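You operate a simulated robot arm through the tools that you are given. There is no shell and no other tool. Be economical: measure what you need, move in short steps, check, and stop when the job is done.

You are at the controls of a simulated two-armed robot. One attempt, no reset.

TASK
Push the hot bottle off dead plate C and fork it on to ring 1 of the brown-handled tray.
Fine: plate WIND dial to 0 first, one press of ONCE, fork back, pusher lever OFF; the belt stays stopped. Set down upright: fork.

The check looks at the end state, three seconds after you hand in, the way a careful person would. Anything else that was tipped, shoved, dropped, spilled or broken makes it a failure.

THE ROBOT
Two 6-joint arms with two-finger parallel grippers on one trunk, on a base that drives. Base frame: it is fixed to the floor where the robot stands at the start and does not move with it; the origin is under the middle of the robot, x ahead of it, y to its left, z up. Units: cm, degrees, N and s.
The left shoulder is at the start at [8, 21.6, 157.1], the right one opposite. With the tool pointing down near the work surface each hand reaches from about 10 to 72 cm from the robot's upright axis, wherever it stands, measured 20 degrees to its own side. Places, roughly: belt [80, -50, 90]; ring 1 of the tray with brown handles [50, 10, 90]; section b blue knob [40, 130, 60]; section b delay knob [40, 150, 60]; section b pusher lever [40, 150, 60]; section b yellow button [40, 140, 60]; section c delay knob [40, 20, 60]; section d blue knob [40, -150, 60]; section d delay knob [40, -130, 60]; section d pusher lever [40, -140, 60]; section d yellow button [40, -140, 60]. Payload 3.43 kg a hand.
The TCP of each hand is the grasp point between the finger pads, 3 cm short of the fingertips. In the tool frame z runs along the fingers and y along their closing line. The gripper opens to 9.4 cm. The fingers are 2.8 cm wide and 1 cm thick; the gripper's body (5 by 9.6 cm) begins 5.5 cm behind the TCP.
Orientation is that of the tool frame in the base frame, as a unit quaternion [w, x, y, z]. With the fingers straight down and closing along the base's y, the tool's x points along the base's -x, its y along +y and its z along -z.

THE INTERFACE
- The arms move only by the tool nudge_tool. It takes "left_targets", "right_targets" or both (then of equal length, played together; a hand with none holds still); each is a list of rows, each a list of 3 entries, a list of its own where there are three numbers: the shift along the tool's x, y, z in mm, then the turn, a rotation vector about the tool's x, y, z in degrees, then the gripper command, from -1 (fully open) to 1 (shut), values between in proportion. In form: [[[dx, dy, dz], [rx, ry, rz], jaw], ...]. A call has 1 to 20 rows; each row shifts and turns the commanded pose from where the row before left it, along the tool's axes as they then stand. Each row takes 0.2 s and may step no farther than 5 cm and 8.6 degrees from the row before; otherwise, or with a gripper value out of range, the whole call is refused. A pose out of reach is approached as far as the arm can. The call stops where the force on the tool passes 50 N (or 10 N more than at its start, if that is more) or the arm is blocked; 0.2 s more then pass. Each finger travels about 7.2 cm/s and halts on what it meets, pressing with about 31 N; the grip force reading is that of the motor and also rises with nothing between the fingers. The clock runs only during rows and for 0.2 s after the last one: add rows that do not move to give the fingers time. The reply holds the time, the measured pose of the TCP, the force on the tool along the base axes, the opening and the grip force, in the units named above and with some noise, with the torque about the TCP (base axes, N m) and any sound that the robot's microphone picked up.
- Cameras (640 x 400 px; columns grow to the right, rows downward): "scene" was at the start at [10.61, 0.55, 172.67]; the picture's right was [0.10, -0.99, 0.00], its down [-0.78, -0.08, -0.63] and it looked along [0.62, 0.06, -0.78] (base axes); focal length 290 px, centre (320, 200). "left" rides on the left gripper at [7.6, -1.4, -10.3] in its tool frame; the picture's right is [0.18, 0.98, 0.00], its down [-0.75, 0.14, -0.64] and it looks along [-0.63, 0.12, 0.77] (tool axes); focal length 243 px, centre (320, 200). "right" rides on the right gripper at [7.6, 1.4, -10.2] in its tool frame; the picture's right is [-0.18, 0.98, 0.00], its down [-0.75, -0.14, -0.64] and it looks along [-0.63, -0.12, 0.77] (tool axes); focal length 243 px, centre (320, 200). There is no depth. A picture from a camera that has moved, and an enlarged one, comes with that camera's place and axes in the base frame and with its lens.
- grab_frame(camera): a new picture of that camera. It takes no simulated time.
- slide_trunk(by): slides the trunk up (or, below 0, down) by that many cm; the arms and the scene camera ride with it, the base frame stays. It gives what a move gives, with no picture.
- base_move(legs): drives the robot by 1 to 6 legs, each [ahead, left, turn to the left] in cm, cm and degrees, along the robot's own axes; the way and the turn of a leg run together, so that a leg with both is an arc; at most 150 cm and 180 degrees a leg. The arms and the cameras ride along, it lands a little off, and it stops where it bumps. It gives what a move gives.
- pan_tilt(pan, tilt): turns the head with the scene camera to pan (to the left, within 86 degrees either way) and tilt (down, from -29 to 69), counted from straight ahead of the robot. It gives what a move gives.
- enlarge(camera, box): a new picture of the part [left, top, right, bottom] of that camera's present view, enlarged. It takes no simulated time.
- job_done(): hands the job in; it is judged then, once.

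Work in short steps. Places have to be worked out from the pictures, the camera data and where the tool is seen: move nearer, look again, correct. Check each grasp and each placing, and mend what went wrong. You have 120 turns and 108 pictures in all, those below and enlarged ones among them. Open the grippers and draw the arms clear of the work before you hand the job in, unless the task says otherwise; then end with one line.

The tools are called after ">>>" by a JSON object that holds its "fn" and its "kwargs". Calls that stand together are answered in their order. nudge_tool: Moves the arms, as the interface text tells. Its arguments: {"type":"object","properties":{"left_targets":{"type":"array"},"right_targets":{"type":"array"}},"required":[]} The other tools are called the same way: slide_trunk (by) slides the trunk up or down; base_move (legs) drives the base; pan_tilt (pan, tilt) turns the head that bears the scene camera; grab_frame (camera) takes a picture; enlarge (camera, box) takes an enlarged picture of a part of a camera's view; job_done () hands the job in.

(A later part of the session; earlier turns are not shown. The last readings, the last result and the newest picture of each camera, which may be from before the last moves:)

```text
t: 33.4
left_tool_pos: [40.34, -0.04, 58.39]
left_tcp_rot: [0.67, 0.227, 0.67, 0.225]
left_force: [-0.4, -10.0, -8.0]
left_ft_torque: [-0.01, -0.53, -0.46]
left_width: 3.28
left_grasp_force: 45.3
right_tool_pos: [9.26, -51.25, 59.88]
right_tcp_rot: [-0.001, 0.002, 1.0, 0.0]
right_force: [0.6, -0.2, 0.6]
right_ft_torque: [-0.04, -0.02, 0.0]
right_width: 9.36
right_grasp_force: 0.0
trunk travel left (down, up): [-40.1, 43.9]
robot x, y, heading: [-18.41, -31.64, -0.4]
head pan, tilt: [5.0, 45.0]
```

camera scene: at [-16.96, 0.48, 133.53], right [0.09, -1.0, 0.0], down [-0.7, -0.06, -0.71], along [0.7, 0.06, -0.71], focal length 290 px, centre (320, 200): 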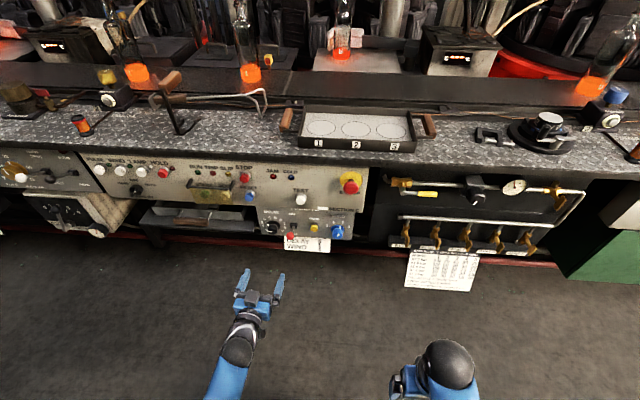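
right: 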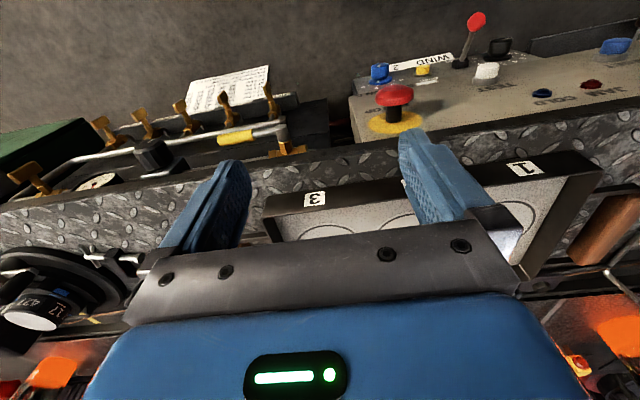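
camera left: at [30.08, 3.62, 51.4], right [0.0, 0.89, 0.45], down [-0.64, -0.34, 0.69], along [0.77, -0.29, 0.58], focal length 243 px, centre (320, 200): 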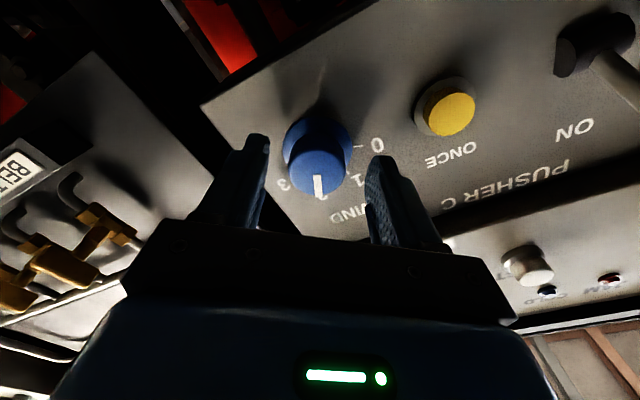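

I've gripped the knob at 3.3 cm. I ease 2 mm towards its axis and turn −90° (11 rows).

>>> {"fn": "nudge_tool", "kwargs": {"left_targets": [[[0, -2, 0], [0, 0, 0], 0.8], [[0, 0, 0], [0, 0, -8.2], 0.8], [[0, 0, 0], [0, 0, -8.2], 0.8], [[0, 0, 0], [0, 0, -8.2], 0.8], [[0, 0, 0], [0, 0, -8.2], 0.8], [[0, 0, 0], [0, 0, -8.2], 0.8], [[0, 0, 0], [0, 0, -8.2], 0.8], [[0, 0, 0], [0, 0, -8.2], 0.8], [[0, 0, 0], [0, 0, -8.2], 0.8], [[0, 0, 0], [0, 0, -8.2], 0.8], [[0, 0, 0], [0, 0, -8.2], 0.8], [[0, 0, 0], [0, 0, -8.2], 0.8], [[0, 0, 0], [0, 0, 0], 0.8]]}}

>>> {"fn": "enlarge", "kwargs": {"camera": "scene", "box": [200, 210, 300, 290]}}

```text
t: 36.2
left_tool_pos: [40.38, 0.04, 58.38]
left_tcp_rot: [0.633, -0.316, 0.632, -0.316]
left_force: [0.2, -1.2, 2.7]
left_ft_torque: [0.74, 0.32, 0.01]
left_width: 3.28
left_grasp_force: 45.2
right_tool_pos: [9.23, -51.22, 59.89]
right_tcp_rot: [0.0, 0.002, 1.0, -0.001]
right_force: [-0.4, 0.3, -0.3]
right_ft_torque: [0.02, -0.02, 0.02]
right_width: 9.41
right_grasp_force: 0.1
trunk travel left (down, up): [-40.1, 43.9]
robot x, y, heading: [-18.4, -31.98, 0.1]
head pan, tilt: [5.0, 45.0]
```

```text
5.00 times, centred on (250, 250) of scene
camera zoom: at [-7.14, -31.56, 133.54], right [0.08, -1.0, 0.0], down [-0.7, -0.06, -0.71], along [0.7, 0.06, -0.71], focal length 1448 px, centre (670, -50)
```

zoom: 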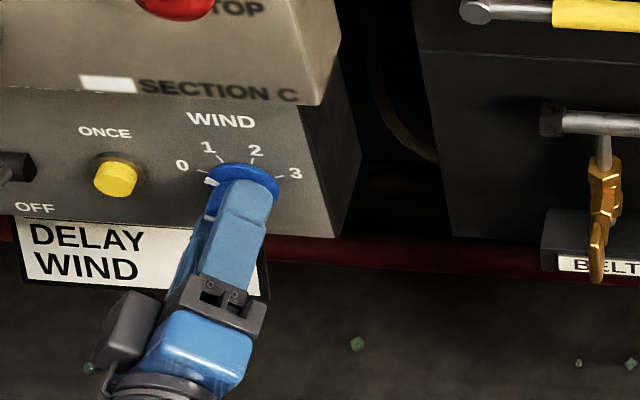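

The pointer looks close to 0. I release, back off and inspect.

>>> {"fn": "nudge_tool", "kwargs": {"left_targets": [[[0, 0, 0], [0, 0, 0], 0.3], [[0, 0, 0], [0, 0, 0], -0.3], [[0, 0, 0], [0, 0, 0], -0.3], [[0, 0, -45], [0, 0, 0], -0.3], [[0, 0, -45], [0, 0, 0], -0.3], [[0, 0, 0], [0, 0, 8.5], -0.3], [[0, 0, 0], [0, 0, 8.5], -0.3], [[0, 0, 0], [0, 0, 8.5], -0.3], [[0, 0, 0], [0, 0, 8.5], -0.3], [[0, 0, 0], [0, 0, 8.5], -0.3], [[0, 0, 0], [0, 0, 8.5], -0.3], [[0, 0, 0], [0, 0, 2.3], -0.3], [[0, 0, 0], [0, 0, 0], -0.3]]}}

>>> {"fn": "enlarge", "kwargs": {"camera": "scene", "box": [210, 210, 290, 260]}}

>>> {"fn": "enlarge", "kwargs": {"camera": "left", "box": [180, 0, 500, 200]}}

```text
t: 39.0
left_tool_pos: [31.35, 0.09, 58.24]
left_tcp_rot: [0.708, 0.002, 0.707, 0.002]
left_force: [0.9, 0.6, 0.3]
left_ft_torque: [0.01, 0.05, 0.0]
left_width: 6.12
left_grasp_force: 0.0
right_tool_pos: [9.28, -51.27, 59.9]
right_tcp_rot: [0.0, 0.001, 1.0, -0.001]
right_force: [0.0, -0.1, 0.4]
right_ft_torque: [0.01, 0.02, -0.01]
right_width: 9.41
right_grasp_force: 0.0
trunk travel left (down, up): [-40.1, 43.9]
robot x, y, heading: [-18.18, -31.82, 0.1]
head pan, tilt: [5.0, 45.0]
```

```text
8.00 times, centred on (250, 235) of scene
camera zoom: at [-7.1, -31.52, 133.53], right [0.08, -1.0, 0.0], down [-0.7, -0.06, -0.71], along [0.7, 0.06, -0.71], focal length 2317 px, centre (880, -80)
```

zoom: 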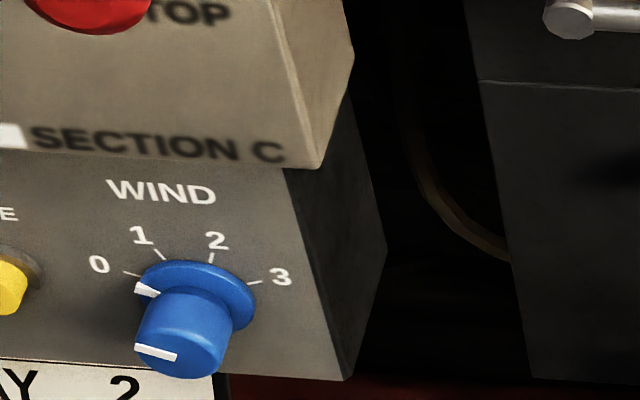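

```text
2.00 times, centred on (340, 100) of left
camera zoom: at [21.08, -1.36, 50.55], right [0.0, 0.98, -0.18], down [-0.64, 0.14, 0.75], along [0.77, 0.12, 0.63], focal length 485 px, centre (280, 400)
```

zoom: 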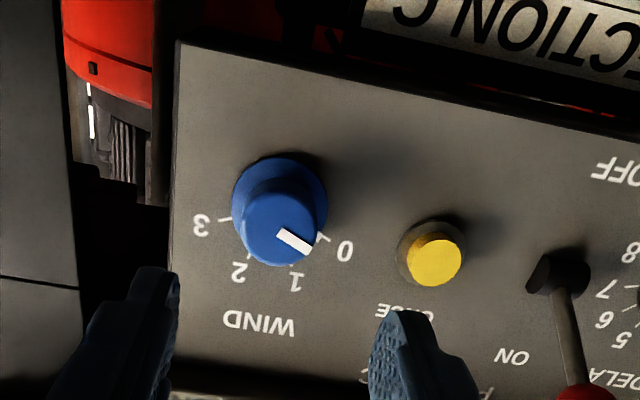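

WIND is on 0. Next I close the fingers, line up with ONCE at about [43.5, 7.8, 58.8] and stop just short of it.

>>> {"fn": "nudge_tool", "kwargs": {"left_targets": [[[-5, 40, 0], [0, 0, 0], 1], [[0, 37, 0], [0, 0, 0], 1], [[0, 0, 0], [0, 0, 0], 1], [[0, 0, 0], [0, 0, 0], 1], [[0, 0, 40], [0, 0, 0], 1], [[0, 0, 38], [0, 0, 0], 1], [[0, 0, 0], [0, 0, 0], 1]]}}

>>> {"fn": "grab_frame", "kwargs": {"camera": "left"}}

>>> {"fn": "enlarge", "kwargs": {"camera": "scene", "box": [180, 200, 280, 270]}}

```text
t: 40.6
left_tool_pos: [39.2, 7.79, 58.82]
left_tcp_rot: [0.707, 0.001, 0.707, 0.002]
left_force: [0.6, -0.6, -0.4]
left_ft_torque: [0.01, -0.03, -0.03]
left_width: 0.02
left_grasp_force: 30.7
right_tool_pos: [9.28, -51.03, 59.88]
right_tcp_rot: [0.0, 0.002, 1.0, 0.0]
right_force: [-0.1, 0.1, 0.5]
right_ft_torque: [-0.02, 0.01, -0.05]
right_width: 9.4
right_grasp_force: 0.0
trunk travel left (down, up): [-40.1, 43.9]
robot x, y, heading: [-18.08, -31.55, -0.4]
head pan, tilt: [5.0, 45.0]
```

```text
71 pictures are left
camera left: at [28.89, 6.29, 51.07], right [0.0, 0.98, -0.18], down [-0.64, 0.14, 0.75], along [0.77, 0.12, 0.63], focal length 243 px, centre (320, 200)
```

left: 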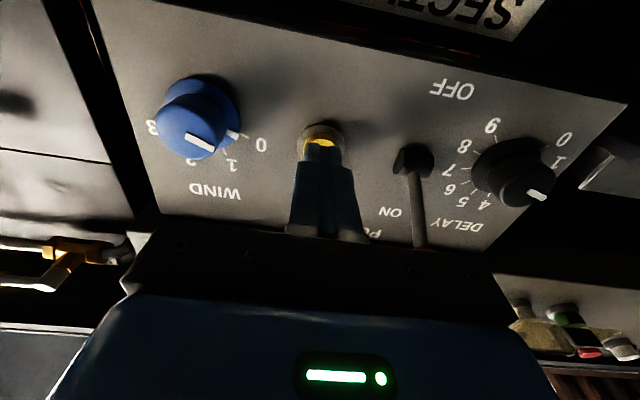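

```text
5.71 times, centred on (230, 235) of scene
camera zoom: at [-7.15, -31.52, 133.53], right [0.08, -1.0, 0.0], down [-0.7, -0.06, -0.71], along [0.7, 0.06, -0.71], focal length 1655 px, centre (834, 0)
```

zoom: 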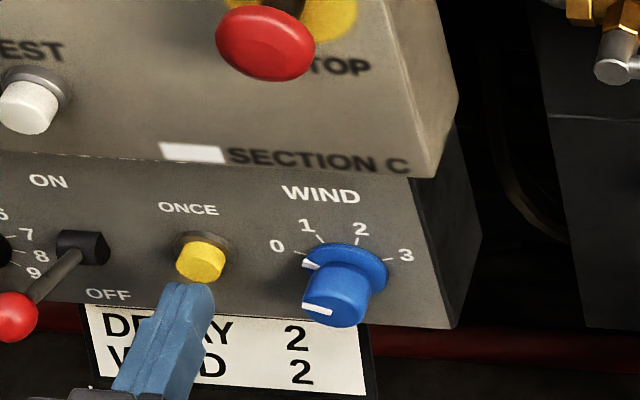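

The fingers are aligned. I advance slowly and read the force.

>>> {"fn": "nudge_tool", "kwargs": {"left_targets": [[[0, 0, 6], [0, 0, 0], 1], [[0, 0, 3], [0, 0, 0], 1], [[0, 0, 3], [0, 0, 0], 1], [[0, 0, 2], [0, 0, 0], 1]]}}

```text
t: 41.6
left_tool_pos: [40.63, 7.76, 58.77]
left_tcp_rot: [0.707, 0.0, 0.707, 0.001]
left_force: [-2.6, 0.3, 0.2]
left_ft_torque: [0.0, -0.01, -0.01]
left_width: 0.03
left_grasp_force: 31.4
right_tool_pos: [9.22, -51.25, 59.97]
right_tcp_rot: [0.0, 0.001, 1.0, 0.0]
right_force: [0.4, -0.3, 0.4]
right_ft_torque: [0.01, -0.02, 0.01]
right_width: 9.4
right_grasp_force: 0.0
trunk travel left (down, up): [-40.1, 43.9]
robot x, y, heading: [-18.29, -32.39, -0.4]
head pan, tilt: [5.0, 45.0]
```

Contact has begun at −2.6 N. I press further.

>>> {"fn": "nudge_tool", "kwargs": {"left_targets": [[[0, 0, 2], [0, 0, 0], 1], [[0, 0, 2], [0, 0, 0], 1]]}}

```text
t: 42.2
left_tool_pos: [40.76, 7.74, 58.74]
left_tcp_rot: [0.707, 0.0, 0.707, 0.002]
left_force: [-10.8, -0.2, 2.0]
left_ft_torque: [0.06, 0.04, -0.01]
left_width: 0.04
left_grasp_force: 31.6
right_tool_pos: [9.06, -51.12, 59.97]
right_tcp_rot: [-0.001, 0.002, 1.0, 0.0]
right_force: [0.2, -0.1, -0.2]
right_ft_torque: [0.01, 0.03, -0.02]
right_width: 9.41
right_grasp_force: 0.1
trunk travel left (down, up): [-40.1, 43.9]
robot x, y, heading: [-18.56, -31.81, -0.1]
head pan, tilt: [5.0, 45.0]
heard: click
```

A click was heard. I retract and check plate C.

>>> {"fn": "nudge_tool", "kwargs": {"left_targets": [[[0, 0, -20], [0, 0, 0], 1], [[0, 0, -45], [0, 0, 0], 1], [[0, 0, -45], [0, 0, 0], 1], [[0, 0, 0], [0, 0, 0], 1], [[0, 0, 0], [0, 0, 0], 1], [[0, 0, 0], [0, 0, 0], 1], [[0, 0, 0], [0, 0, 0], 1]]}}

>>> {"fn": "enlarge", "kwargs": {"camera": "scene", "box": [170, 0, 410, 150]}}

```text
t: 43.8
left_tool_pos: [29.96, 7.57, 58.57]
left_tcp_rot: [0.707, 0.002, 0.707, 0.0]
left_force: [0.0, 0.2, 0.3]
left_ft_torque: [0.0, -0.02, 0.03]
left_width: 0.0
left_grasp_force: 31.3
right_tool_pos: [9.34, -51.16, 59.85]
right_tcp_rot: [0.0, 0.002, 1.0, 0.0]
right_force: [-0.7, 0.1, 0.0]
right_ft_torque: [0.0, -0.01, 0.01]
right_width: 9.41
right_grasp_force: 0.2
trunk travel left (down, up): [-40.1, 43.9]
robot x, y, heading: [-17.96, -31.92, -0.2]
head pan, tilt: [5.0, 45.0]
```

```text
2.67 times, centred on (290, 75) of scene
camera zoom: at [-7.1, -31.51, 133.53], right [0.08, -1.0, 0.0], down [-0.7, -0.06, -0.71], along [0.7, 0.06, -0.71], focal length 772 px, centre (400, 533)
```

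zoom: 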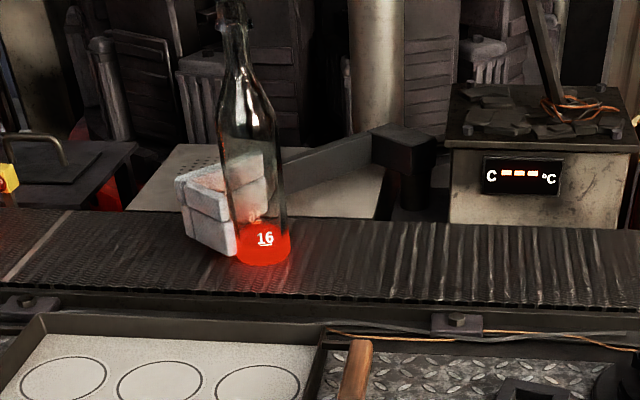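

The pusher swung the bottle onto the belt. I wait a little and look again for belt motion and the arm's return.

>>> {"fn": "nudge_tool", "kwargs": {"left_targets": [[[0, 0, 0], [0, 0, 0], 1], [[0, 0, 0], [0, 0, 0], 1], [[0, 0, 0], [0, 0, 0], 1], [[0, 0, 0], [0, 0, 0], 1], [[0, 0, 0], [0, 0, 0], 1]]}}

>>> {"fn": "enlarge", "kwargs": {"camera": "scene", "box": [170, 0, 410, 150]}}

>>> {"fn": "grab_frame", "kwargs": {"camera": "scene"}}

```text
t: 45.0
left_tool_pos: [29.99, 7.65, 58.67]
left_tcp_rot: [0.707, 0.001, 0.707, 0.001]
left_force: [0.1, 0.2, 0.3]
left_ft_torque: [0.04, 0.02, -0.02]
left_width: 0.01
left_grasp_force: 31.1
right_tool_pos: [9.29, -51.19, 59.9]
right_tcp_rot: [-0.001, 0.002, 1.0, -0.001]
right_force: [-0.1, -0.4, 0.3]
right_ft_torque: [-0.01, 0.01, 0.03]
right_width: 9.39
right_grasp_force: 0.0
trunk travel left (down, up): [-40.1, 43.9]
robot x, y, heading: [-18.28, -31.79, -0.3]
head pan, tilt: [5.0, 45.0]
```

```text
2.67 times, centred on (290, 75) of scene
camera zoom: at [-7.1, -31.51, 133.53], right [0.08, -1.0, 0.0], down [-0.7, -0.06, -0.71], along [0.7, 0.06, -0.71], focal length 772 px, centre (400, 533)
```

zoom: 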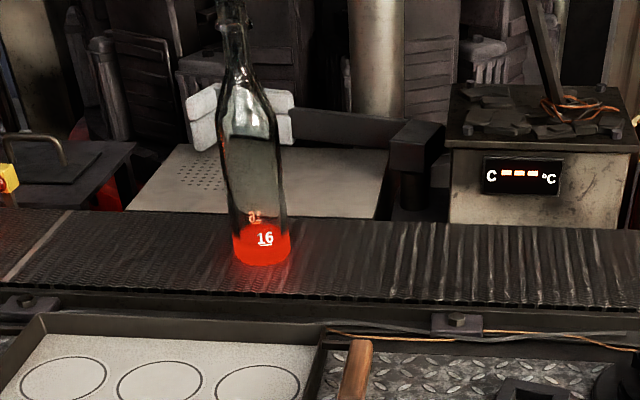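

```text
67 pictures are left
camera scene: at [-7.1, -31.51, 133.53], right [0.08, -1.0, 0.0], down [-0.7, -0.06, -0.71], along [0.7, 0.06, -0.71], focal length 290 px, centre (320, 200)
```

scene: 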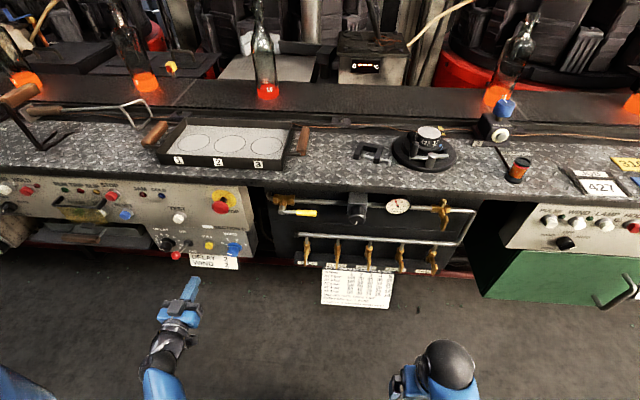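

The belt is still and the bottle stands on it upright. While I'm here, I set the pusher lever OFF: closed fingers go above the knob (~[37.4,14.6,62]) and then push down.

>>> {"fn": "nudge_tool", "kwargs": {"left_targets": [[[-45, 0, 0], [0, 0, 0], 1], [[-45, 0, 0], [0, 0, 0], 1], [[0, 35, 0], [0, 0, 0], 1], [[0, 34, 0], [0, 0, 0], 1], [[0, 0, 30], [0, 0, 0], 1], [[0, 0, 32], [0, 0, 0], 1], [[0, 0, 0], [0, 0, 0], 1]]}}

>>> {"fn": "grab_frame", "kwargs": {"camera": "left"}}

>>> {"fn": "enlarge", "kwargs": {"camera": "scene", "box": [130, 190, 230, 270]}}

```text
t: 46.6
left_tool_pos: [36.1, 14.57, 67.75]
left_tcp_rot: [0.708, 0.002, 0.707, 0.0]
left_force: [0.3, -0.2, 0.0]
left_ft_torque: [-0.03, -0.03, 0.02]
left_width: 0.0
left_grasp_force: 31.3
right_tool_pos: [9.28, -51.27, 59.85]
right_tcp_rot: [0.0, 0.002, 1.0, 0.0]
right_force: [0.8, 0.1, -0.8]
right_ft_torque: [-0.01, -0.01, 0.02]
right_width: 9.43
right_grasp_force: 0.0
trunk travel left (down, up): [-40.1, 43.9]
robot x, y, heading: [-17.96, -31.92, -0.4]
head pan, tilt: [5.0, 45.0]
```

```text
66 pictures are left
camera left: at [25.78, 13.17, 60.08], right [0.0, 0.98, -0.18], down [-0.64, 0.14, 0.75], along [0.77, 0.12, 0.63], focal length 243 px, centre (320, 200)
```

left: 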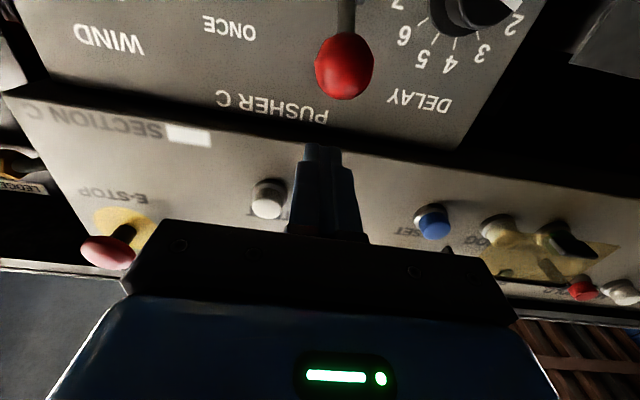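

```text
5.00 times, centred on (180, 230) of scene
camera zoom: at [-7.14, -31.53, 133.53], right [0.08, -1.0, 0.0], down [-0.7, -0.06, -0.71], along [0.7, 0.06, -0.71], focal length 1448 px, centre (1020, 50)
```

zoom: 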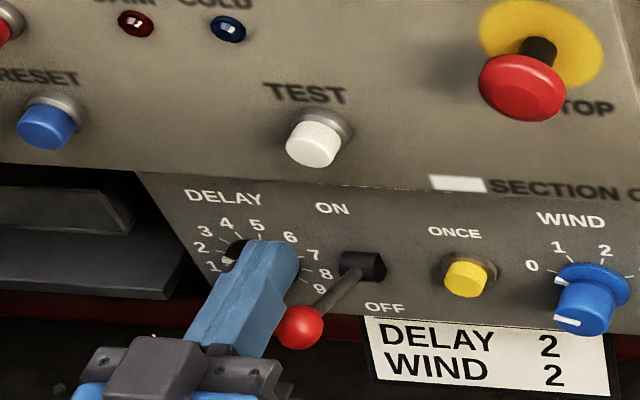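

The ball sits directly below the fingers. I push down.

>>> {"fn": "nudge_tool", "kwargs": {"left_targets": [[[8, 0, 0], [0, 0, 0], 1], [[8, 0, 0], [0, 0, 0], 1], [[8, 0, 0], [0, 0, 0], 1], [[8, 0, 0], [0, 0, 0], 1], [[8, 0, 0], [0, 0, 0], 1], [[8, 0, 0], [0, 0, 0], 1], [[8, 0, 0], [0, 0, 0], 1], [[8, 0, 0], [0, 0, 0], 1], [[8, 0, 0], [0, 0, 0], 1], [[8, 0, 0], [0, 0, 0], 1], [[8, 0, 0], [0, 0, 0], 1], [[8, 0, 0], [0, 0, 0], 1], [[0, 0, 0], [0, 0, 0], 1]]}}

>>> {"fn": "grab_frame", "kwargs": {"camera": "left"}}

```text
t: 49.4
left_tool_pos: [36.24, 14.66, 58.58]
left_tcp_rot: [0.71, 0.003, 0.704, 0.002]
left_force: [-1.0, -1.3, 14.8]
left_ft_torque: [-0.04, -0.44, -0.07]
left_width: 0.0
left_grasp_force: 31.4
right_tool_pos: [9.1, -51.26, 60.02]
right_tcp_rot: [0.0, 0.002, 1.0, 0.001]
right_force: [-0.5, -0.3, 0.6]
right_ft_torque: [-0.01, -0.01, -0.05]
right_width: 9.39
right_grasp_force: 0.0
trunk travel left (down, up): [-40.1, 43.9]
robot x, y, heading: [-18.53, -32.17, -0.5]
head pan, tilt: [5.0, 45.0]
```

```text
64 pictures are left
camera left: at [25.95, 13.22, 50.86], right [0.0, 0.98, -0.18], down [-0.65, 0.14, 0.75], along [0.76, 0.11, 0.64], focal length 243 px, centre (320, 200)
```

left: 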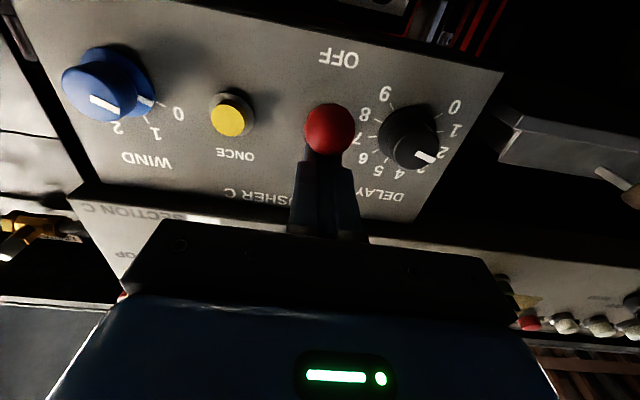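

The knob is at about z 55.6. I lift off and check that the lever stays at OFF.

>>> {"fn": "nudge_tool", "kwargs": {"left_targets": [[[-30, 0, 0], [0, 0, 0], 1], [[0, 0, -45], [0, 0, 0], 1], [[0, 0, -45], [0, 0, 0], 1], [[0, 0, 0], [0, 0, 0], 1]]}}

>>> {"fn": "enlarge", "kwargs": {"camera": "scene", "box": [130, 190, 260, 270]}}

```text
t: 50.4
left_tool_pos: [27.27, 14.54, 61.07]
left_tcp_rot: [0.707, 0.001, 0.707, 0.002]
left_force: [0.3, 0.6, 0.2]
left_ft_torque: [0.01, 0.05, -0.01]
left_width: 0.01
left_grasp_force: 31.2
right_tool_pos: [9.33, -51.11, 59.93]
right_tcp_rot: [-0.001, 0.001, 1.0, 0.0]
right_force: [0.3, 1.0, -0.1]
right_ft_torque: [0.01, 0.01, -0.01]
right_width: 9.4
right_grasp_force: 0.1
trunk travel left (down, up): [-40.1, 43.9]
robot x, y, heading: [-18.29, -32.16, -0.2]
head pan, tilt: [5.0, 45.0]
```

```text
4.92 times, centred on (195, 230) of scene
camera zoom: at [-7.07, -31.5, 133.52], right [0.08, -1.0, 0.0], down [-0.7, -0.06, -0.71], along [0.7, 0.06, -0.71], focal length 1426 px, centre (935, 52)
```

zoom: 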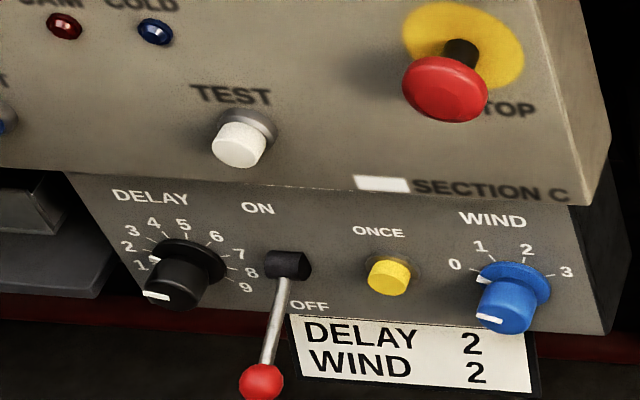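

The lever is at OFF. Now for the fork: I raise the trunk to the old height and drive left so the fork lies in front of the left arm.

>>> {"fn": "slide_trunk", "kwargs": {"by": 40}}

>>> {"fn": "base_move", "kwargs": {"legs": [[0, 34, 0]]}}

>>> {"fn": "pan_tilt", "kwargs": {"pan": 15, "tilt": 45}}

>>> {"fn": "grab_frame", "kwargs": {"camera": "scene"}}

>>> {"fn": "grab_frame", "kwargs": {"camera": "left"}}

```text
t: 54.2
left_tool_pos: [27.24, 14.53, 101.08]
left_tcp_rot: [0.707, 0.002, 0.707, 0.0]
left_force: [-0.3, 0.1, -0.3]
left_ft_torque: [0.01, 0.02, 0.01]
left_width: 0.0
left_grasp_force: 30.8
right_tool_pos: [9.14, -51.17, 99.93]
right_tcp_rot: [0.0, 0.002, 1.0, 0.001]
right_force: [-0.1, -0.7, 0.1]
right_ft_torque: [-0.02, 0.02, 0.01]
right_width: 9.4
right_grasp_force: 0.0
trunk travel left (down, up): [-80.1, 3.9]
robot x, y, heading: [-18.31, -32.26, -0.1]
head pan, tilt: [5.0, 45.0]
```

```text
t: 56.5
left_tool_pos: [27.48, 48.28, 101.28]
left_tcp_rot: [0.708, 0.004, 0.707, 0.001]
left_force: [-0.3, -0.8, -0.4]
left_ft_torque: [-0.01, -0.02, -0.03]
left_width: 0.0
left_grasp_force: 30.9
right_tool_pos: [9.34, -17.42, 99.86]
right_tcp_rot: [0.0, 0.004, 1.0, 0.0]
right_force: [0.8, -0.5, 0.0]
right_ft_torque: [0.05, -0.03, 0.02]
right_width: 9.41
right_grasp_force: 0.0
trunk travel left (down, up): [-80.1, 3.9]
robot x, y, heading: [-18.11, 2.04, -0.8]
head pan, tilt: [5.0, 45.0]
```

```text
t: 57.2
left_tool_pos: [27.56, 48.41, 101.16]
left_tcp_rot: [0.707, 0.002, 0.707, 0.0]
left_force: [0.5, 0.4, 0.5]
left_ft_torque: [0.01, 0.02, -0.01]
left_width: 0.02
left_grasp_force: 30.6
right_tool_pos: [9.45, -17.24, 99.86]
right_tcp_rot: [0.0, 0.004, 1.0, 0.0]
right_force: [-0.2, 0.8, -0.4]
right_ft_torque: [-0.05, -0.01, -0.01]
right_width: 9.39
right_grasp_force: 0.0
trunk travel left (down, up): [-80.1, 3.9]
robot x, y, heading: [-18.08, 2.03, -0.5]
head pan, tilt: [15.0, 45.0]
```

```text
62 pictures are left
camera scene: at [-7.16, 3.89, 173.53], right [0.25, -0.97, 0.0], down [-0.68, -0.18, -0.71], along [0.68, 0.18, -0.71], focal length 290 px, centre (320, 200)
```

scene: 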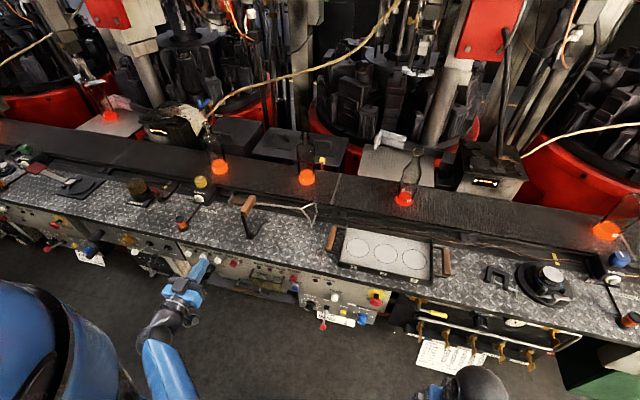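

```text
61 pictures are left
camera left: at [17.25, 47.07, 93.44], right [0.0, 0.98, -0.18], down [-0.64, 0.14, 0.75], along [0.77, 0.11, 0.63], focal length 243 px, centre (320, 200)
```

left: 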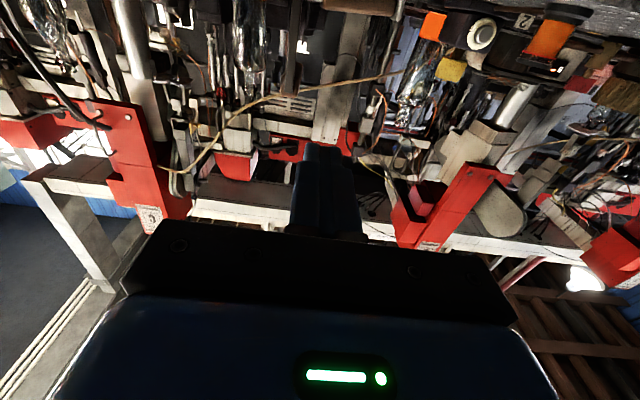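

I zoom in on the fork and the bottle for triangulation.

>>> {"fn": "enlarge", "kwargs": {"camera": "scene", "box": [215, 175, 295, 245]}}

>>> {"fn": "enlarge", "kwargs": {"camera": "scene", "box": [360, 130, 460, 220]}}

```text
5.71 times, centred on (255, 210) of scene
camera zoom: at [-7.16, 3.89, 173.53], right [0.25, -0.97, 0.0], down [-0.68, -0.18, -0.71], along [0.68, 0.18, -0.71], focal length 1655 px, centre (691, 143)
```

zoom: 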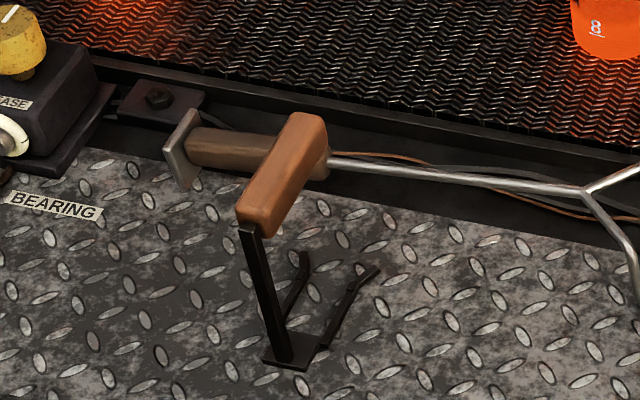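

```text
4.44 times, centred on (410, 175) of scene
camera zoom: at [-7.16, 3.89, 173.53], right [0.25, -0.97, 0.0], down [-0.68, -0.18, -0.71], along [0.68, 0.18, -0.71], focal length 1287 px, centre (-80, 311)
```

zoom: 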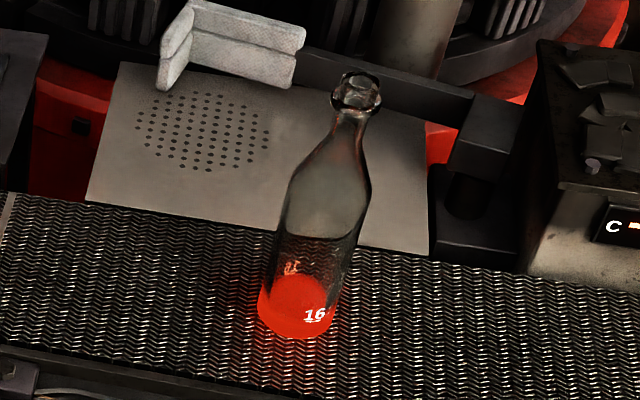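

Fork estimate: shank at [47.4,44.1], handle x≈47–55, y≈43.6, z≈105; bench z≈91. Bottle: about [81,−8], with the lip's underside near z≈112.5. I line up the open hand with the handle, then drive ahead 10 cm.

>>> {"fn": "nudge_tool", "kwargs": {"left_targets": [[[-20, -24, 0], [0, 0, 0], -0.3], [[-18, -24, 0], [0, 0, 0], -0.3], [[0, 0, 0], [0, 0, 0], -0.3], [[0, 0, 0], [0, 0, 0], -0.3]]}}

>>> {"fn": "base_move", "kwargs": {"legs": [[10, 0, 0.5]]}}

>>> {"fn": "grab_frame", "kwargs": {"camera": "left"}}

>>> {"fn": "grab_frame", "kwargs": {"camera": "scene"}}

```text
t: 58.2
left_tool_pos: [27.58, 43.74, 104.83]
left_tcp_rot: [0.707, 0.003, 0.707, 0.0]
left_force: [-0.7, -0.1, -0.7]
left_ft_torque: [0.0, 0.01, 0.01]
left_width: 6.1
left_grasp_force: 0.0
right_tool_pos: [9.4, -17.11, 99.93]
right_tcp_rot: [-0.001, 0.004, 1.0, 0.0]
right_force: [-0.4, 0.6, 0.2]
right_ft_torque: [0.01, 0.04, 0.02]
right_width: 9.42
right_grasp_force: 0.2
trunk travel left (down, up): [-80.1, 3.9]
robot x, y, heading: [-17.84, 2.08, -0.3]
head pan, tilt: [15.0, 45.0]
```

```text
t: 59.3
left_tool_pos: [36.49, 44.08, 105.14]
left_tcp_rot: [0.709, -0.002, 0.706, 0.003]
left_force: [-0.3, 0.2, 0.1]
left_ft_torque: [0.0, 0.04, -0.03]
left_width: 6.09
left_grasp_force: 0.0
right_tool_pos: [18.74, -17.08, 100.03]
right_tcp_rot: [0.002, -0.001, 1.0, 0.001]
right_force: [0.0, 0.0, -0.1]
right_ft_torque: [-0.03, -0.03, -0.01]
right_width: 9.4
right_grasp_force: 0.0
trunk travel left (down, up): [-80.1, 3.9]
robot x, y, heading: [-8.17, 1.89, -0.2]
head pan, tilt: [15.0, 45.0]
```

```text
58 pictures are left
camera left: at [26.24, 42.6, 97.41], right [0.0, 0.98, -0.18], down [-0.65, 0.13, 0.75], along [0.76, 0.12, 0.64], focal length 243 px, centre (320, 200)
```

left: 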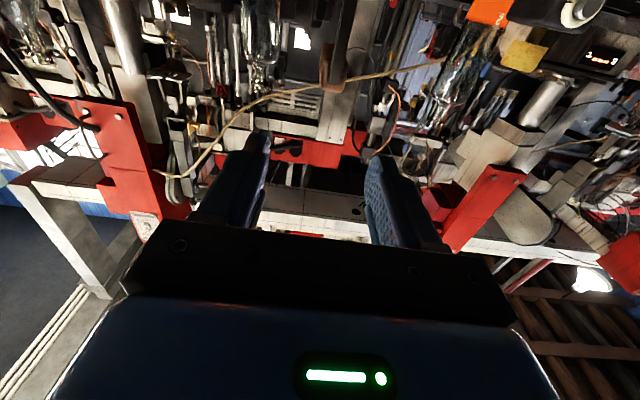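

```text
57 pictures are left
camera scene: at [1.7, 4.06, 173.6], right [0.26, -0.97, 0.0], down [-0.68, -0.18, -0.71], along [0.69, 0.18, -0.7], focal length 290 px, centre (320, 200)
```

scene: 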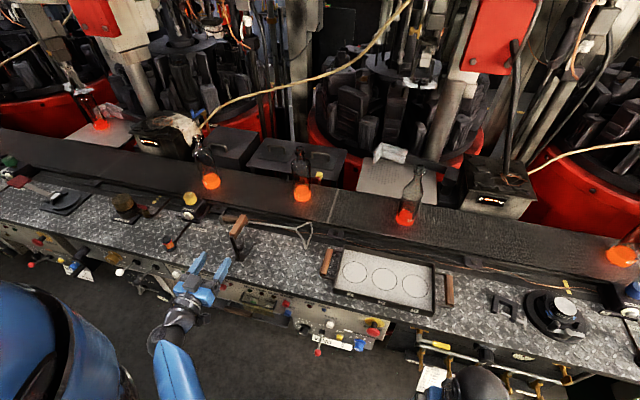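

The handle end shows up in the hand camera at the top centre. I zoom in there and in the scene view.

>>> {"fn": "enlarge", "kwargs": {"camera": "left", "box": [260, 0, 420, 120]}}

>>> {"fn": "enlarge", "kwargs": {"camera": "scene", "box": [180, 200, 280, 290]}}

```text
3.33 times, centred on (340, 60) of left
camera zoom: at [26.24, 42.6, 97.41], right [0.0, 0.98, -0.18], down [-0.65, 0.13, 0.75], along [0.76, 0.12, 0.64], focal length 809 px, centre (253, 667)
```

zoom: 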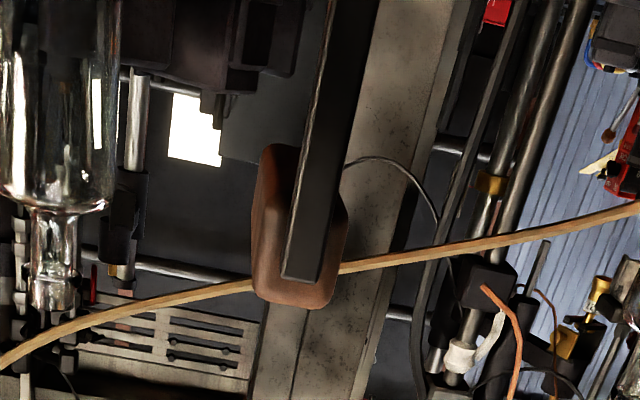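

```text
4.44 times, centred on (230, 245) of scene
camera zoom: at [1.7, 4.06, 173.6], right [0.26, -0.97, 0.0], down [-0.68, -0.18, -0.71], along [0.69, 0.18, -0.7], focal length 1287 px, centre (720, 0)
```

zoom: 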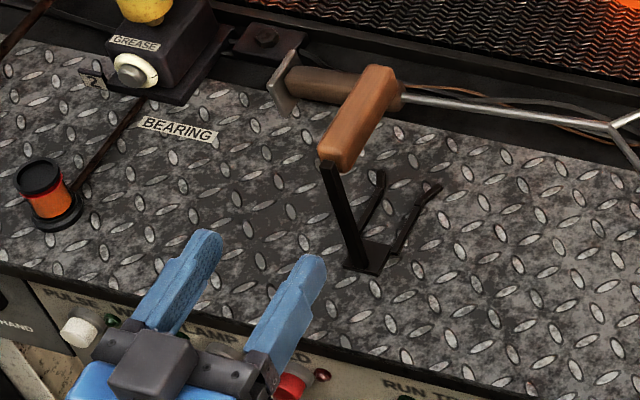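

By the hand camera, the handle axis is ≈0.7 cm left of and ≈2.9 cm below the TCP (y≈44.7, z≈102.2). I correct for that and advance partway.

>>> {"fn": "nudge_tool", "kwargs": {"left_targets": [[[28, 6.5, 0], [0, 0, 0], -0.3], [[0, 0, 40], [0, 0, 0], -0.3], [[0, 0, 30], [0, 0, 0], -0.3], [[0, 0, 0], [0, 0, 0], -0.3]]}}

>>> {"fn": "grab_frame", "kwargs": {"camera": "left"}}

>>> {"fn": "enlarge", "kwargs": {"camera": "scene", "box": [190, 200, 290, 280]}}

```text
t: 60.3
left_tool_pos: [44.15, 44.81, 101.88]
left_tcp_rot: [0.707, -0.001, 0.707, 0.003]
left_force: [0.0, 0.5, -0.7]
left_ft_torque: [0.01, 0.02, 0.0]
left_width: 6.14
left_grasp_force: 0.0
right_tool_pos: [19.41, -16.9, 99.85]
right_tcp_rot: [0.0, 0.0, 1.0, 0.0]
right_force: [0.5, -0.1, 0.2]
right_ft_torque: [-0.03, 0.02, -0.02]
right_width: 9.41
right_grasp_force: 0.1
trunk travel left (down, up): [-80.1, 3.9]
robot x, y, heading: [-8.05, 2.55, 0.1]
head pan, tilt: [15.0, 45.0]
```

```text
54 pictures are left
camera left: at [33.91, 43.27, 94.32], right [-0.01, 0.98, -0.18], down [-0.64, 0.14, 0.75], along [0.77, 0.12, 0.63], focal length 243 px, centre (320, 200)
```

left: 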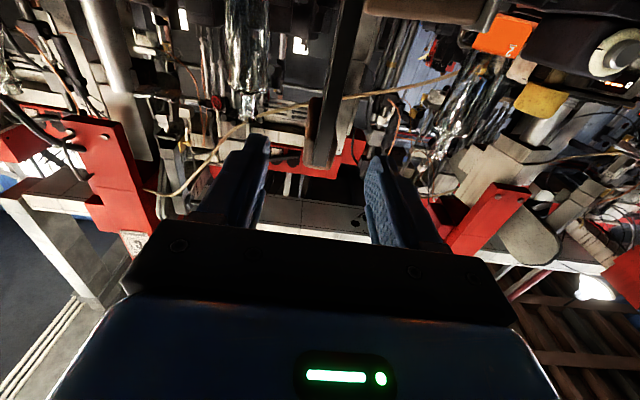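

```text
5.00 times, centred on (240, 240) of scene
camera zoom: at [2.83, 4.02, 173.51], right [0.26, -0.97, 0.0], down [-0.68, -0.18, -0.71], along [0.68, 0.18, -0.71], focal length 1448 px, centre (720, 0)
```

zoom: 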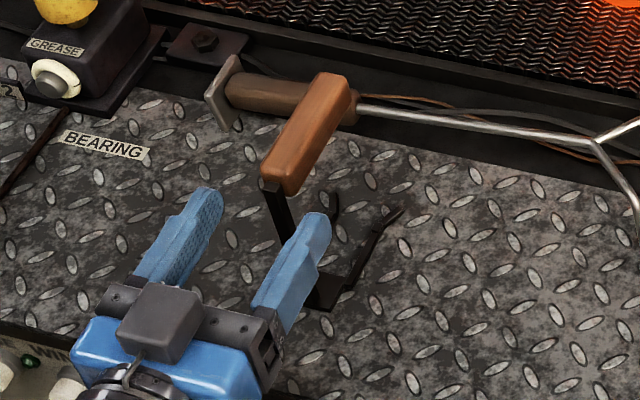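

The handle is centred within 2 mm and sits about 4 mm below. I lower slightly and advance so the fingers straddle it.

>>> {"fn": "nudge_tool", "kwargs": {"left_targets": [[[4, 1, 0], [0, 0, 0], -0.3], [[0, 0, 25], [0, 0, 0], -0.3], [[0, 0, 25], [0, 0, 0], -0.3], [[0, 0, 22], [0, 0, 0], -0.3], [[0, 0, 0], [0, 0, 0], -0.3]]}}

>>> {"fn": "grab_frame", "kwargs": {"camera": "left"}}

>>> {"fn": "enlarge", "kwargs": {"camera": "scene", "box": [190, 190, 290, 270]}}

```text
t: 61.5
left_tool_pos: [51.34, 45.03, 101.64]
left_tcp_rot: [0.707, -0.002, 0.707, 0.005]
left_force: [0.6, 0.3, -0.3]
left_ft_torque: [-0.02, 0.04, 0.03]
left_width: 6.12
left_grasp_force: 0.0
right_tool_pos: [19.27, -16.98, 99.93]
right_tcp_rot: [-0.001, 0.0, 1.0, -0.001]
right_force: [-0.6, -0.2, -0.3]
right_ft_torque: [0.01, 0.04, -0.03]
right_width: 9.39
right_grasp_force: 0.1
trunk travel left (down, up): [-80.1, 3.9]
robot x, y, heading: [-8.27, 2.38, 0.2]
head pan, tilt: [15.0, 45.0]
```

```text
52 pictures are left
camera left: at [40.99, 43.52, 94.01], right [-0.01, 0.98, -0.18], down [-0.64, 0.13, 0.75], along [0.77, 0.12, 0.63], focal length 243 px, centre (320, 200)
```

left: 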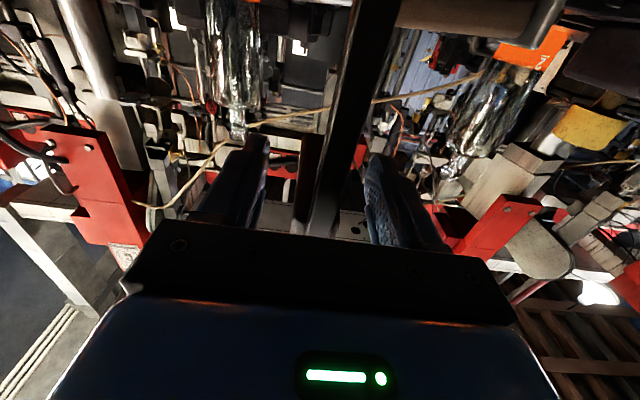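

```text
5.00 times, centred on (240, 230) of scene
camera zoom: at [2.67, 4.05, 173.52], right [0.26, -0.97, 0.0], down [-0.68, -0.18, -0.71], along [0.68, 0.18, -0.71], focal length 1448 px, centre (720, 50)
```

zoom: 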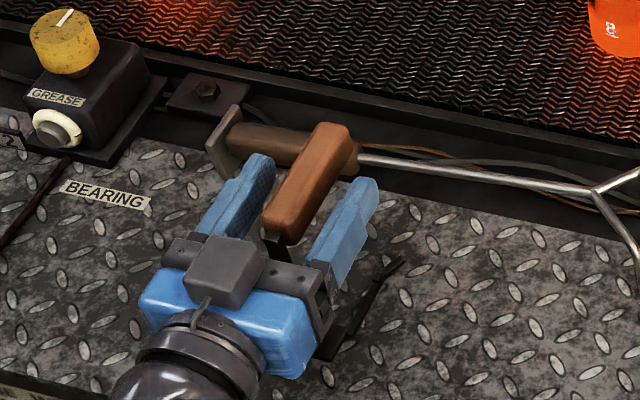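

The handle lies between the fingers, so I close.

>>> {"fn": "nudge_tool", "kwargs": {"left_targets": [[[0, 0, 0], [0, 0, 0], 0.2], [[0, 0, 0], [0, 0, 0], 0.4], [[0, 0, 0], [0, 0, 0], 1], [[0, 0, 0], [0, 0, 0], 1], [[0, 0, 0], [0, 0, 0], 1]]}}

>>> {"fn": "enlarge", "kwargs": {"camera": "scene", "box": [190, 190, 290, 270]}}

```text
t: 62.7
left_tool_pos: [51.33, 44.84, 101.71]
left_tcp_rot: [0.707, 0.0, 0.707, 0.003]
left_force: [0.7, -0.3, -0.6]
left_ft_torque: [0.03, -0.03, -0.03]
left_width: 2.56
left_grasp_force: 30.7
right_tool_pos: [19.44, -16.88, 99.84]
right_tcp_rot: [-0.002, -0.001, 1.0, 0.0]
right_force: [-0.1, -0.7, 0.0]
right_ft_torque: [0.03, 0.03, -0.01]
right_width: 9.43
right_grasp_force: 0.0
trunk travel left (down, up): [-80.1, 3.9]
robot x, y, heading: [-8.24, 2.35, 0.1]
head pan, tilt: [15.0, 45.0]
```

```text
5.00 times, centred on (240, 230) of scene
camera zoom: at [2.66, 4.04, 173.53], right [0.26, -0.97, 0.0], down [-0.68, -0.18, -0.71], along [0.68, 0.18, -0.71], focal length 1448 px, centre (720, 50)
```

zoom: 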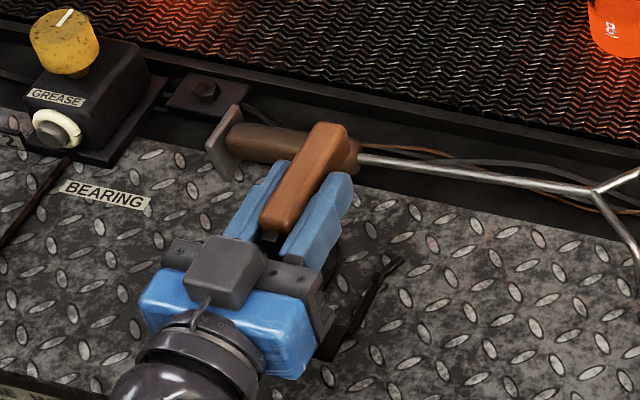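

The handle is gripped at 2.56 cm. I lift straight up.

>>> {"fn": "nudge_tool", "kwargs": {"left_targets": [[[-10, 0, 0], [0, 0, 0], 1], [[-35, 0, 0], [0, 0, 0], 1], [[-40, 0, 0], [0, 0, 0], 1], [[-40, 0, 0], [0, 0, 0], 1], [[-40, 0, 0], [0, 0, 0], 1], [[-40, 0, 0], [0, 0, 0], 1], [[-35, 0, 0], [0, 0, 0], 1], [[0, 0, 0], [0, 0, 0], 1]]}}

>>> {"fn": "grab_frame", "kwargs": {"camera": "scene"}}

```text
t: 64.5
left_tool_pos: [51.28, 44.82, 125.74]
left_tcp_rot: [0.707, 0.0, 0.707, 0.003]
left_force: [0.3, 0.0, -1.3]
left_ft_torque: [-0.05, 0.02, 0.04]
left_width: 2.6
left_grasp_force: 31.3
right_tool_pos: [19.37, -16.88, 99.89]
right_tcp_rot: [-0.001, -0.001, 1.0, 0.0]
right_force: [0.5, 0.3, 0.7]
right_ft_torque: [-0.02, 0.02, 0.02]
right_width: 9.39
right_grasp_force: 0.0
trunk travel left (down, up): [-80.1, 3.9]
robot x, y, heading: [-8.21, 2.01, 0.2]
head pan, tilt: [15.0, 45.0]
```

```text
49 pictures are left
camera scene: at [2.69, 4.09, 173.52], right [0.26, -0.97, 0.0], down [-0.68, -0.18, -0.71], along [0.68, 0.18, -0.71], focal length 290 px, centre (320, 200)
```

scene: 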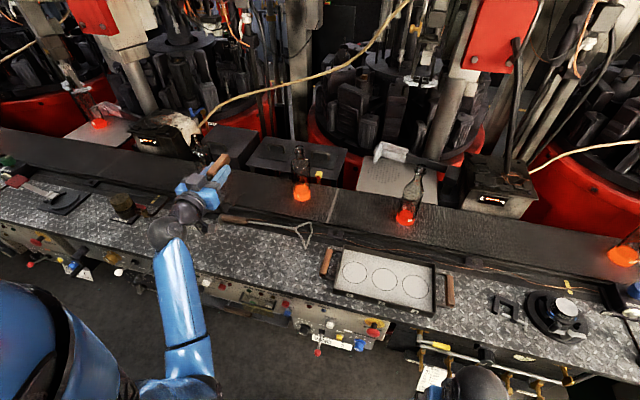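

The fork is up. I drive right 49 cm to bring it in front of the bottle, keeping well short of the belt.

>>> {"fn": "base_move", "kwargs": {"legs": [[0, -49, 0]]}}

>>> {"fn": "pan_tilt", "kwargs": {"pan": 35, "tilt": 30}}

>>> {"fn": "grab_frame", "kwargs": {"camera": "scene"}}

```text
t: 67.4
left_tool_pos: [51.31, -3.53, 125.56]
left_tcp_rot: [0.707, -0.004, 0.707, 0.005]
left_force: [-0.6, 0.4, -2.2]
left_ft_torque: [0.0, 0.0, 0.01]
left_width: 2.57
left_grasp_force: 31.3
right_tool_pos: [19.82, -65.49, 99.89]
right_tcp_rot: [-0.001, -0.004, 1.0, -0.001]
right_force: [0.6, -0.9, 0.5]
right_ft_torque: [-0.02, -0.02, -0.01]
right_width: 9.39
right_grasp_force: 0.0
trunk travel left (down, up): [-80.1, 3.9]
robot x, y, heading: [-8.16, -46.56, 0.5]
head pan, tilt: [15.0, 45.0]
```

```text
t: 68.2
left_tool_pos: [51.04, -3.81, 125.66]
left_tcp_rot: [0.707, -0.003, 0.707, 0.006]
left_force: [0.1, -1.0, -1.8]
left_ft_torque: [0.0, 0.03, -0.02]
left_width: 2.56
left_grasp_force: 31.2
right_tool_pos: [19.7, -65.78, 99.85]
right_tcp_rot: [-0.001, -0.004, 1.0, 0.0]
right_force: [-0.4, -0.3, 1.4]
right_ft_torque: [-0.01, -0.01, -0.03]
right_width: 9.43
right_grasp_force: 0.1
trunk travel left (down, up): [-80.1, 3.9]
robot x, y, heading: [-8.05, -46.73, 0.5]
head pan, tilt: [35.0, 30.0]
```

```text
48 pictures are left
camera scene: at [2.46, -41.83, 175.78], right [0.58, -0.81, 0.0], down [-0.41, -0.29, -0.87], along [0.7, 0.5, -0.5], focal length 290 px, centre (320, 200)
```

scene: 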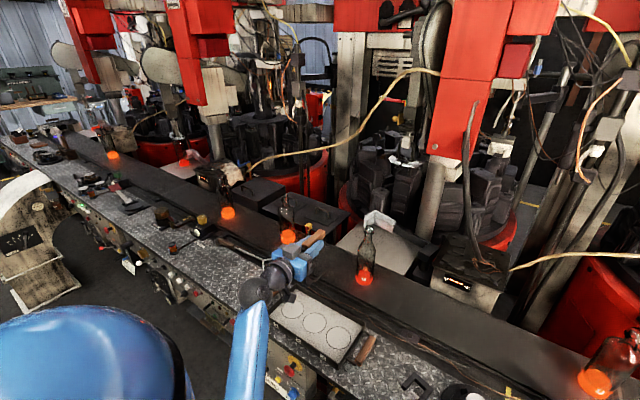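

I zoom in to measure the fork prongs against the bottle neck.

>>> {"fn": "enlarge", "kwargs": {"camera": "scene", "box": [255, 215, 405, 300]}}

>>> {"fn": "enlarge", "kwargs": {"camera": "scene", "box": [340, 215, 390, 290]}}

```text
4.27 times, centred on (330, 258) of scene
camera zoom: at [2.46, -41.83, 175.78], right [0.58, -0.81, 0.0], down [-0.41, -0.29, -0.87], along [0.7, 0.5, -0.5], focal length 1236 px, centre (277, -45)
```

zoom: 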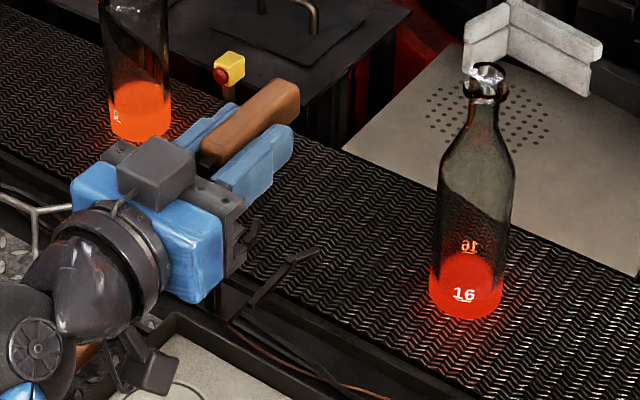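

```text
5.33 times, centred on (365, 252) of scene
camera zoom: at [2.46, -41.83, 175.78], right [0.58, -0.81, 0.0], down [-0.41, -0.29, -0.87], along [0.7, 0.5, -0.5], focal length 1544 px, centre (80, -80)
```

zoom: 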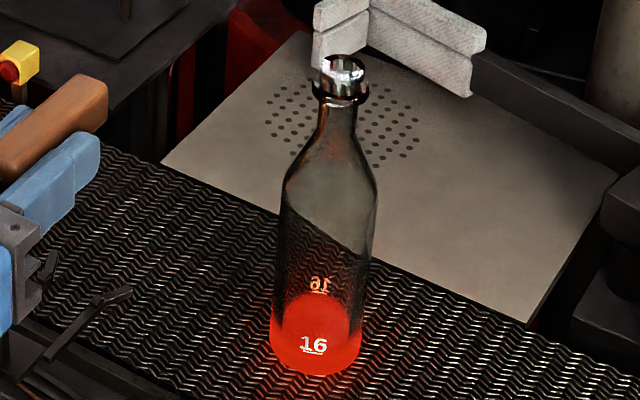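

The bottle neck is at about [81, −7.4], with the bead's underside near z 113. The fork tips are near x 56.3, centre y≈−4.2, z≈115. I drive ahead 12 cm for reach (tips stay ~11 cm short), then re-measure.

>>> {"fn": "base_move", "kwargs": {"legs": [[12, 0, 0]]}}

>>> {"fn": "nudge_tool", "kwargs": {"left_targets": [[[15, -15, 0], [0, 0, 0], 1], [[14, -15, 20], [0, 0, 0], 1], [[0, 0, 30], [0, 0, 0], 1], [[0, 0, 0], [0, 0, 0], 1]]}}

>>> {"fn": "enlarge", "kwargs": {"camera": "scene", "box": [250, 230, 400, 330]}}

```text
t: 69.5
left_tool_pos: [62.59, -3.6, 125.86]
left_tcp_rot: [0.709, -0.003, 0.705, 0.006]
left_force: [0.2, 0.1, -1.4]
left_ft_torque: [0.02, 0.02, 0.02]
left_width: 2.55
left_grasp_force: 30.9
right_tool_pos: [31.19, -65.54, 99.96]
right_tcp_rot: [0.001, -0.005, 1.0, 0.0]
right_force: [0.2, 0.3, 0.2]
right_ft_torque: [-0.01, -0.03, -0.04]
right_width: 9.4
right_grasp_force: 0.1
trunk travel left (down, up): [-80.1, 3.9]
robot x, y, heading: [3.87, -46.58, 0.8]
head pan, tilt: [35.0, 30.0]
```

```text
t: 70.5
left_tool_pos: [68.29, -6.5, 122.74]
left_tcp_rot: [0.707, -0.004, 0.707, 0.007]
left_force: [0.2, 0.2, -2.6]
left_ft_torque: [0.02, 0.0, 0.01]
left_width: 2.56
left_grasp_force: 30.4
right_tool_pos: [31.64, -65.51, 99.83]
right_tcp_rot: [-0.002, -0.004, 1.0, -0.001]
right_force: [-0.1, 1.3, 0.6]
right_ft_torque: [-0.02, 0.01, 0.03]
right_width: 9.42
right_grasp_force: 0.0
trunk travel left (down, up): [-80.1, 3.9]
robot x, y, heading: [4.04, -46.64, 0.3]
head pan, tilt: [35.0, 30.0]
```

```text
4.00 times, centred on (325, 280) of scene
camera zoom: at [14.58, -41.6, 175.77], right [0.58, -0.81, 0.0], down [-0.41, -0.29, -0.87], along [0.7, 0.5, -0.5], focal length 1158 px, centre (300, -120)
```

zoom: 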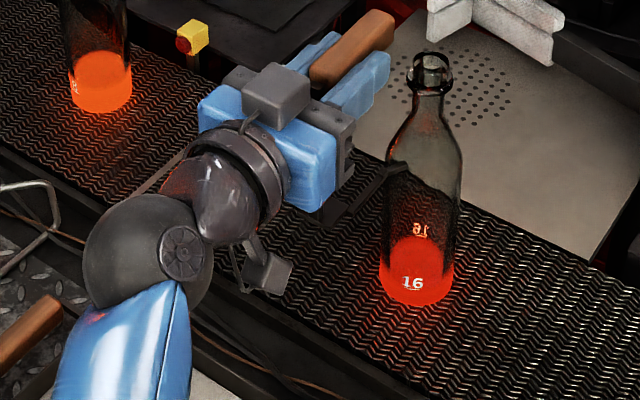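

The tips are about 5 cm short of the neck, and prong and neck alignment looks near. I zoom hard on the prong end and the bead.

>>> {"fn": "enlarge", "kwargs": {"camera": "scene", "box": [325, 235, 375, 290]}}

```text
7.27 times, centred on (350, 262) of scene
camera zoom: at [14.58, -41.6, 175.77], right [0.58, -0.81, 0.0], down [-0.41, -0.29, -0.87], along [0.7, 0.5, -0.5], focal length 2106 px, centre (102, -254)
```

zoom: 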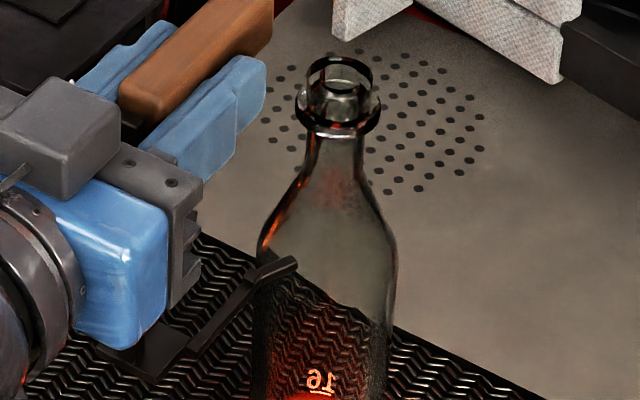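

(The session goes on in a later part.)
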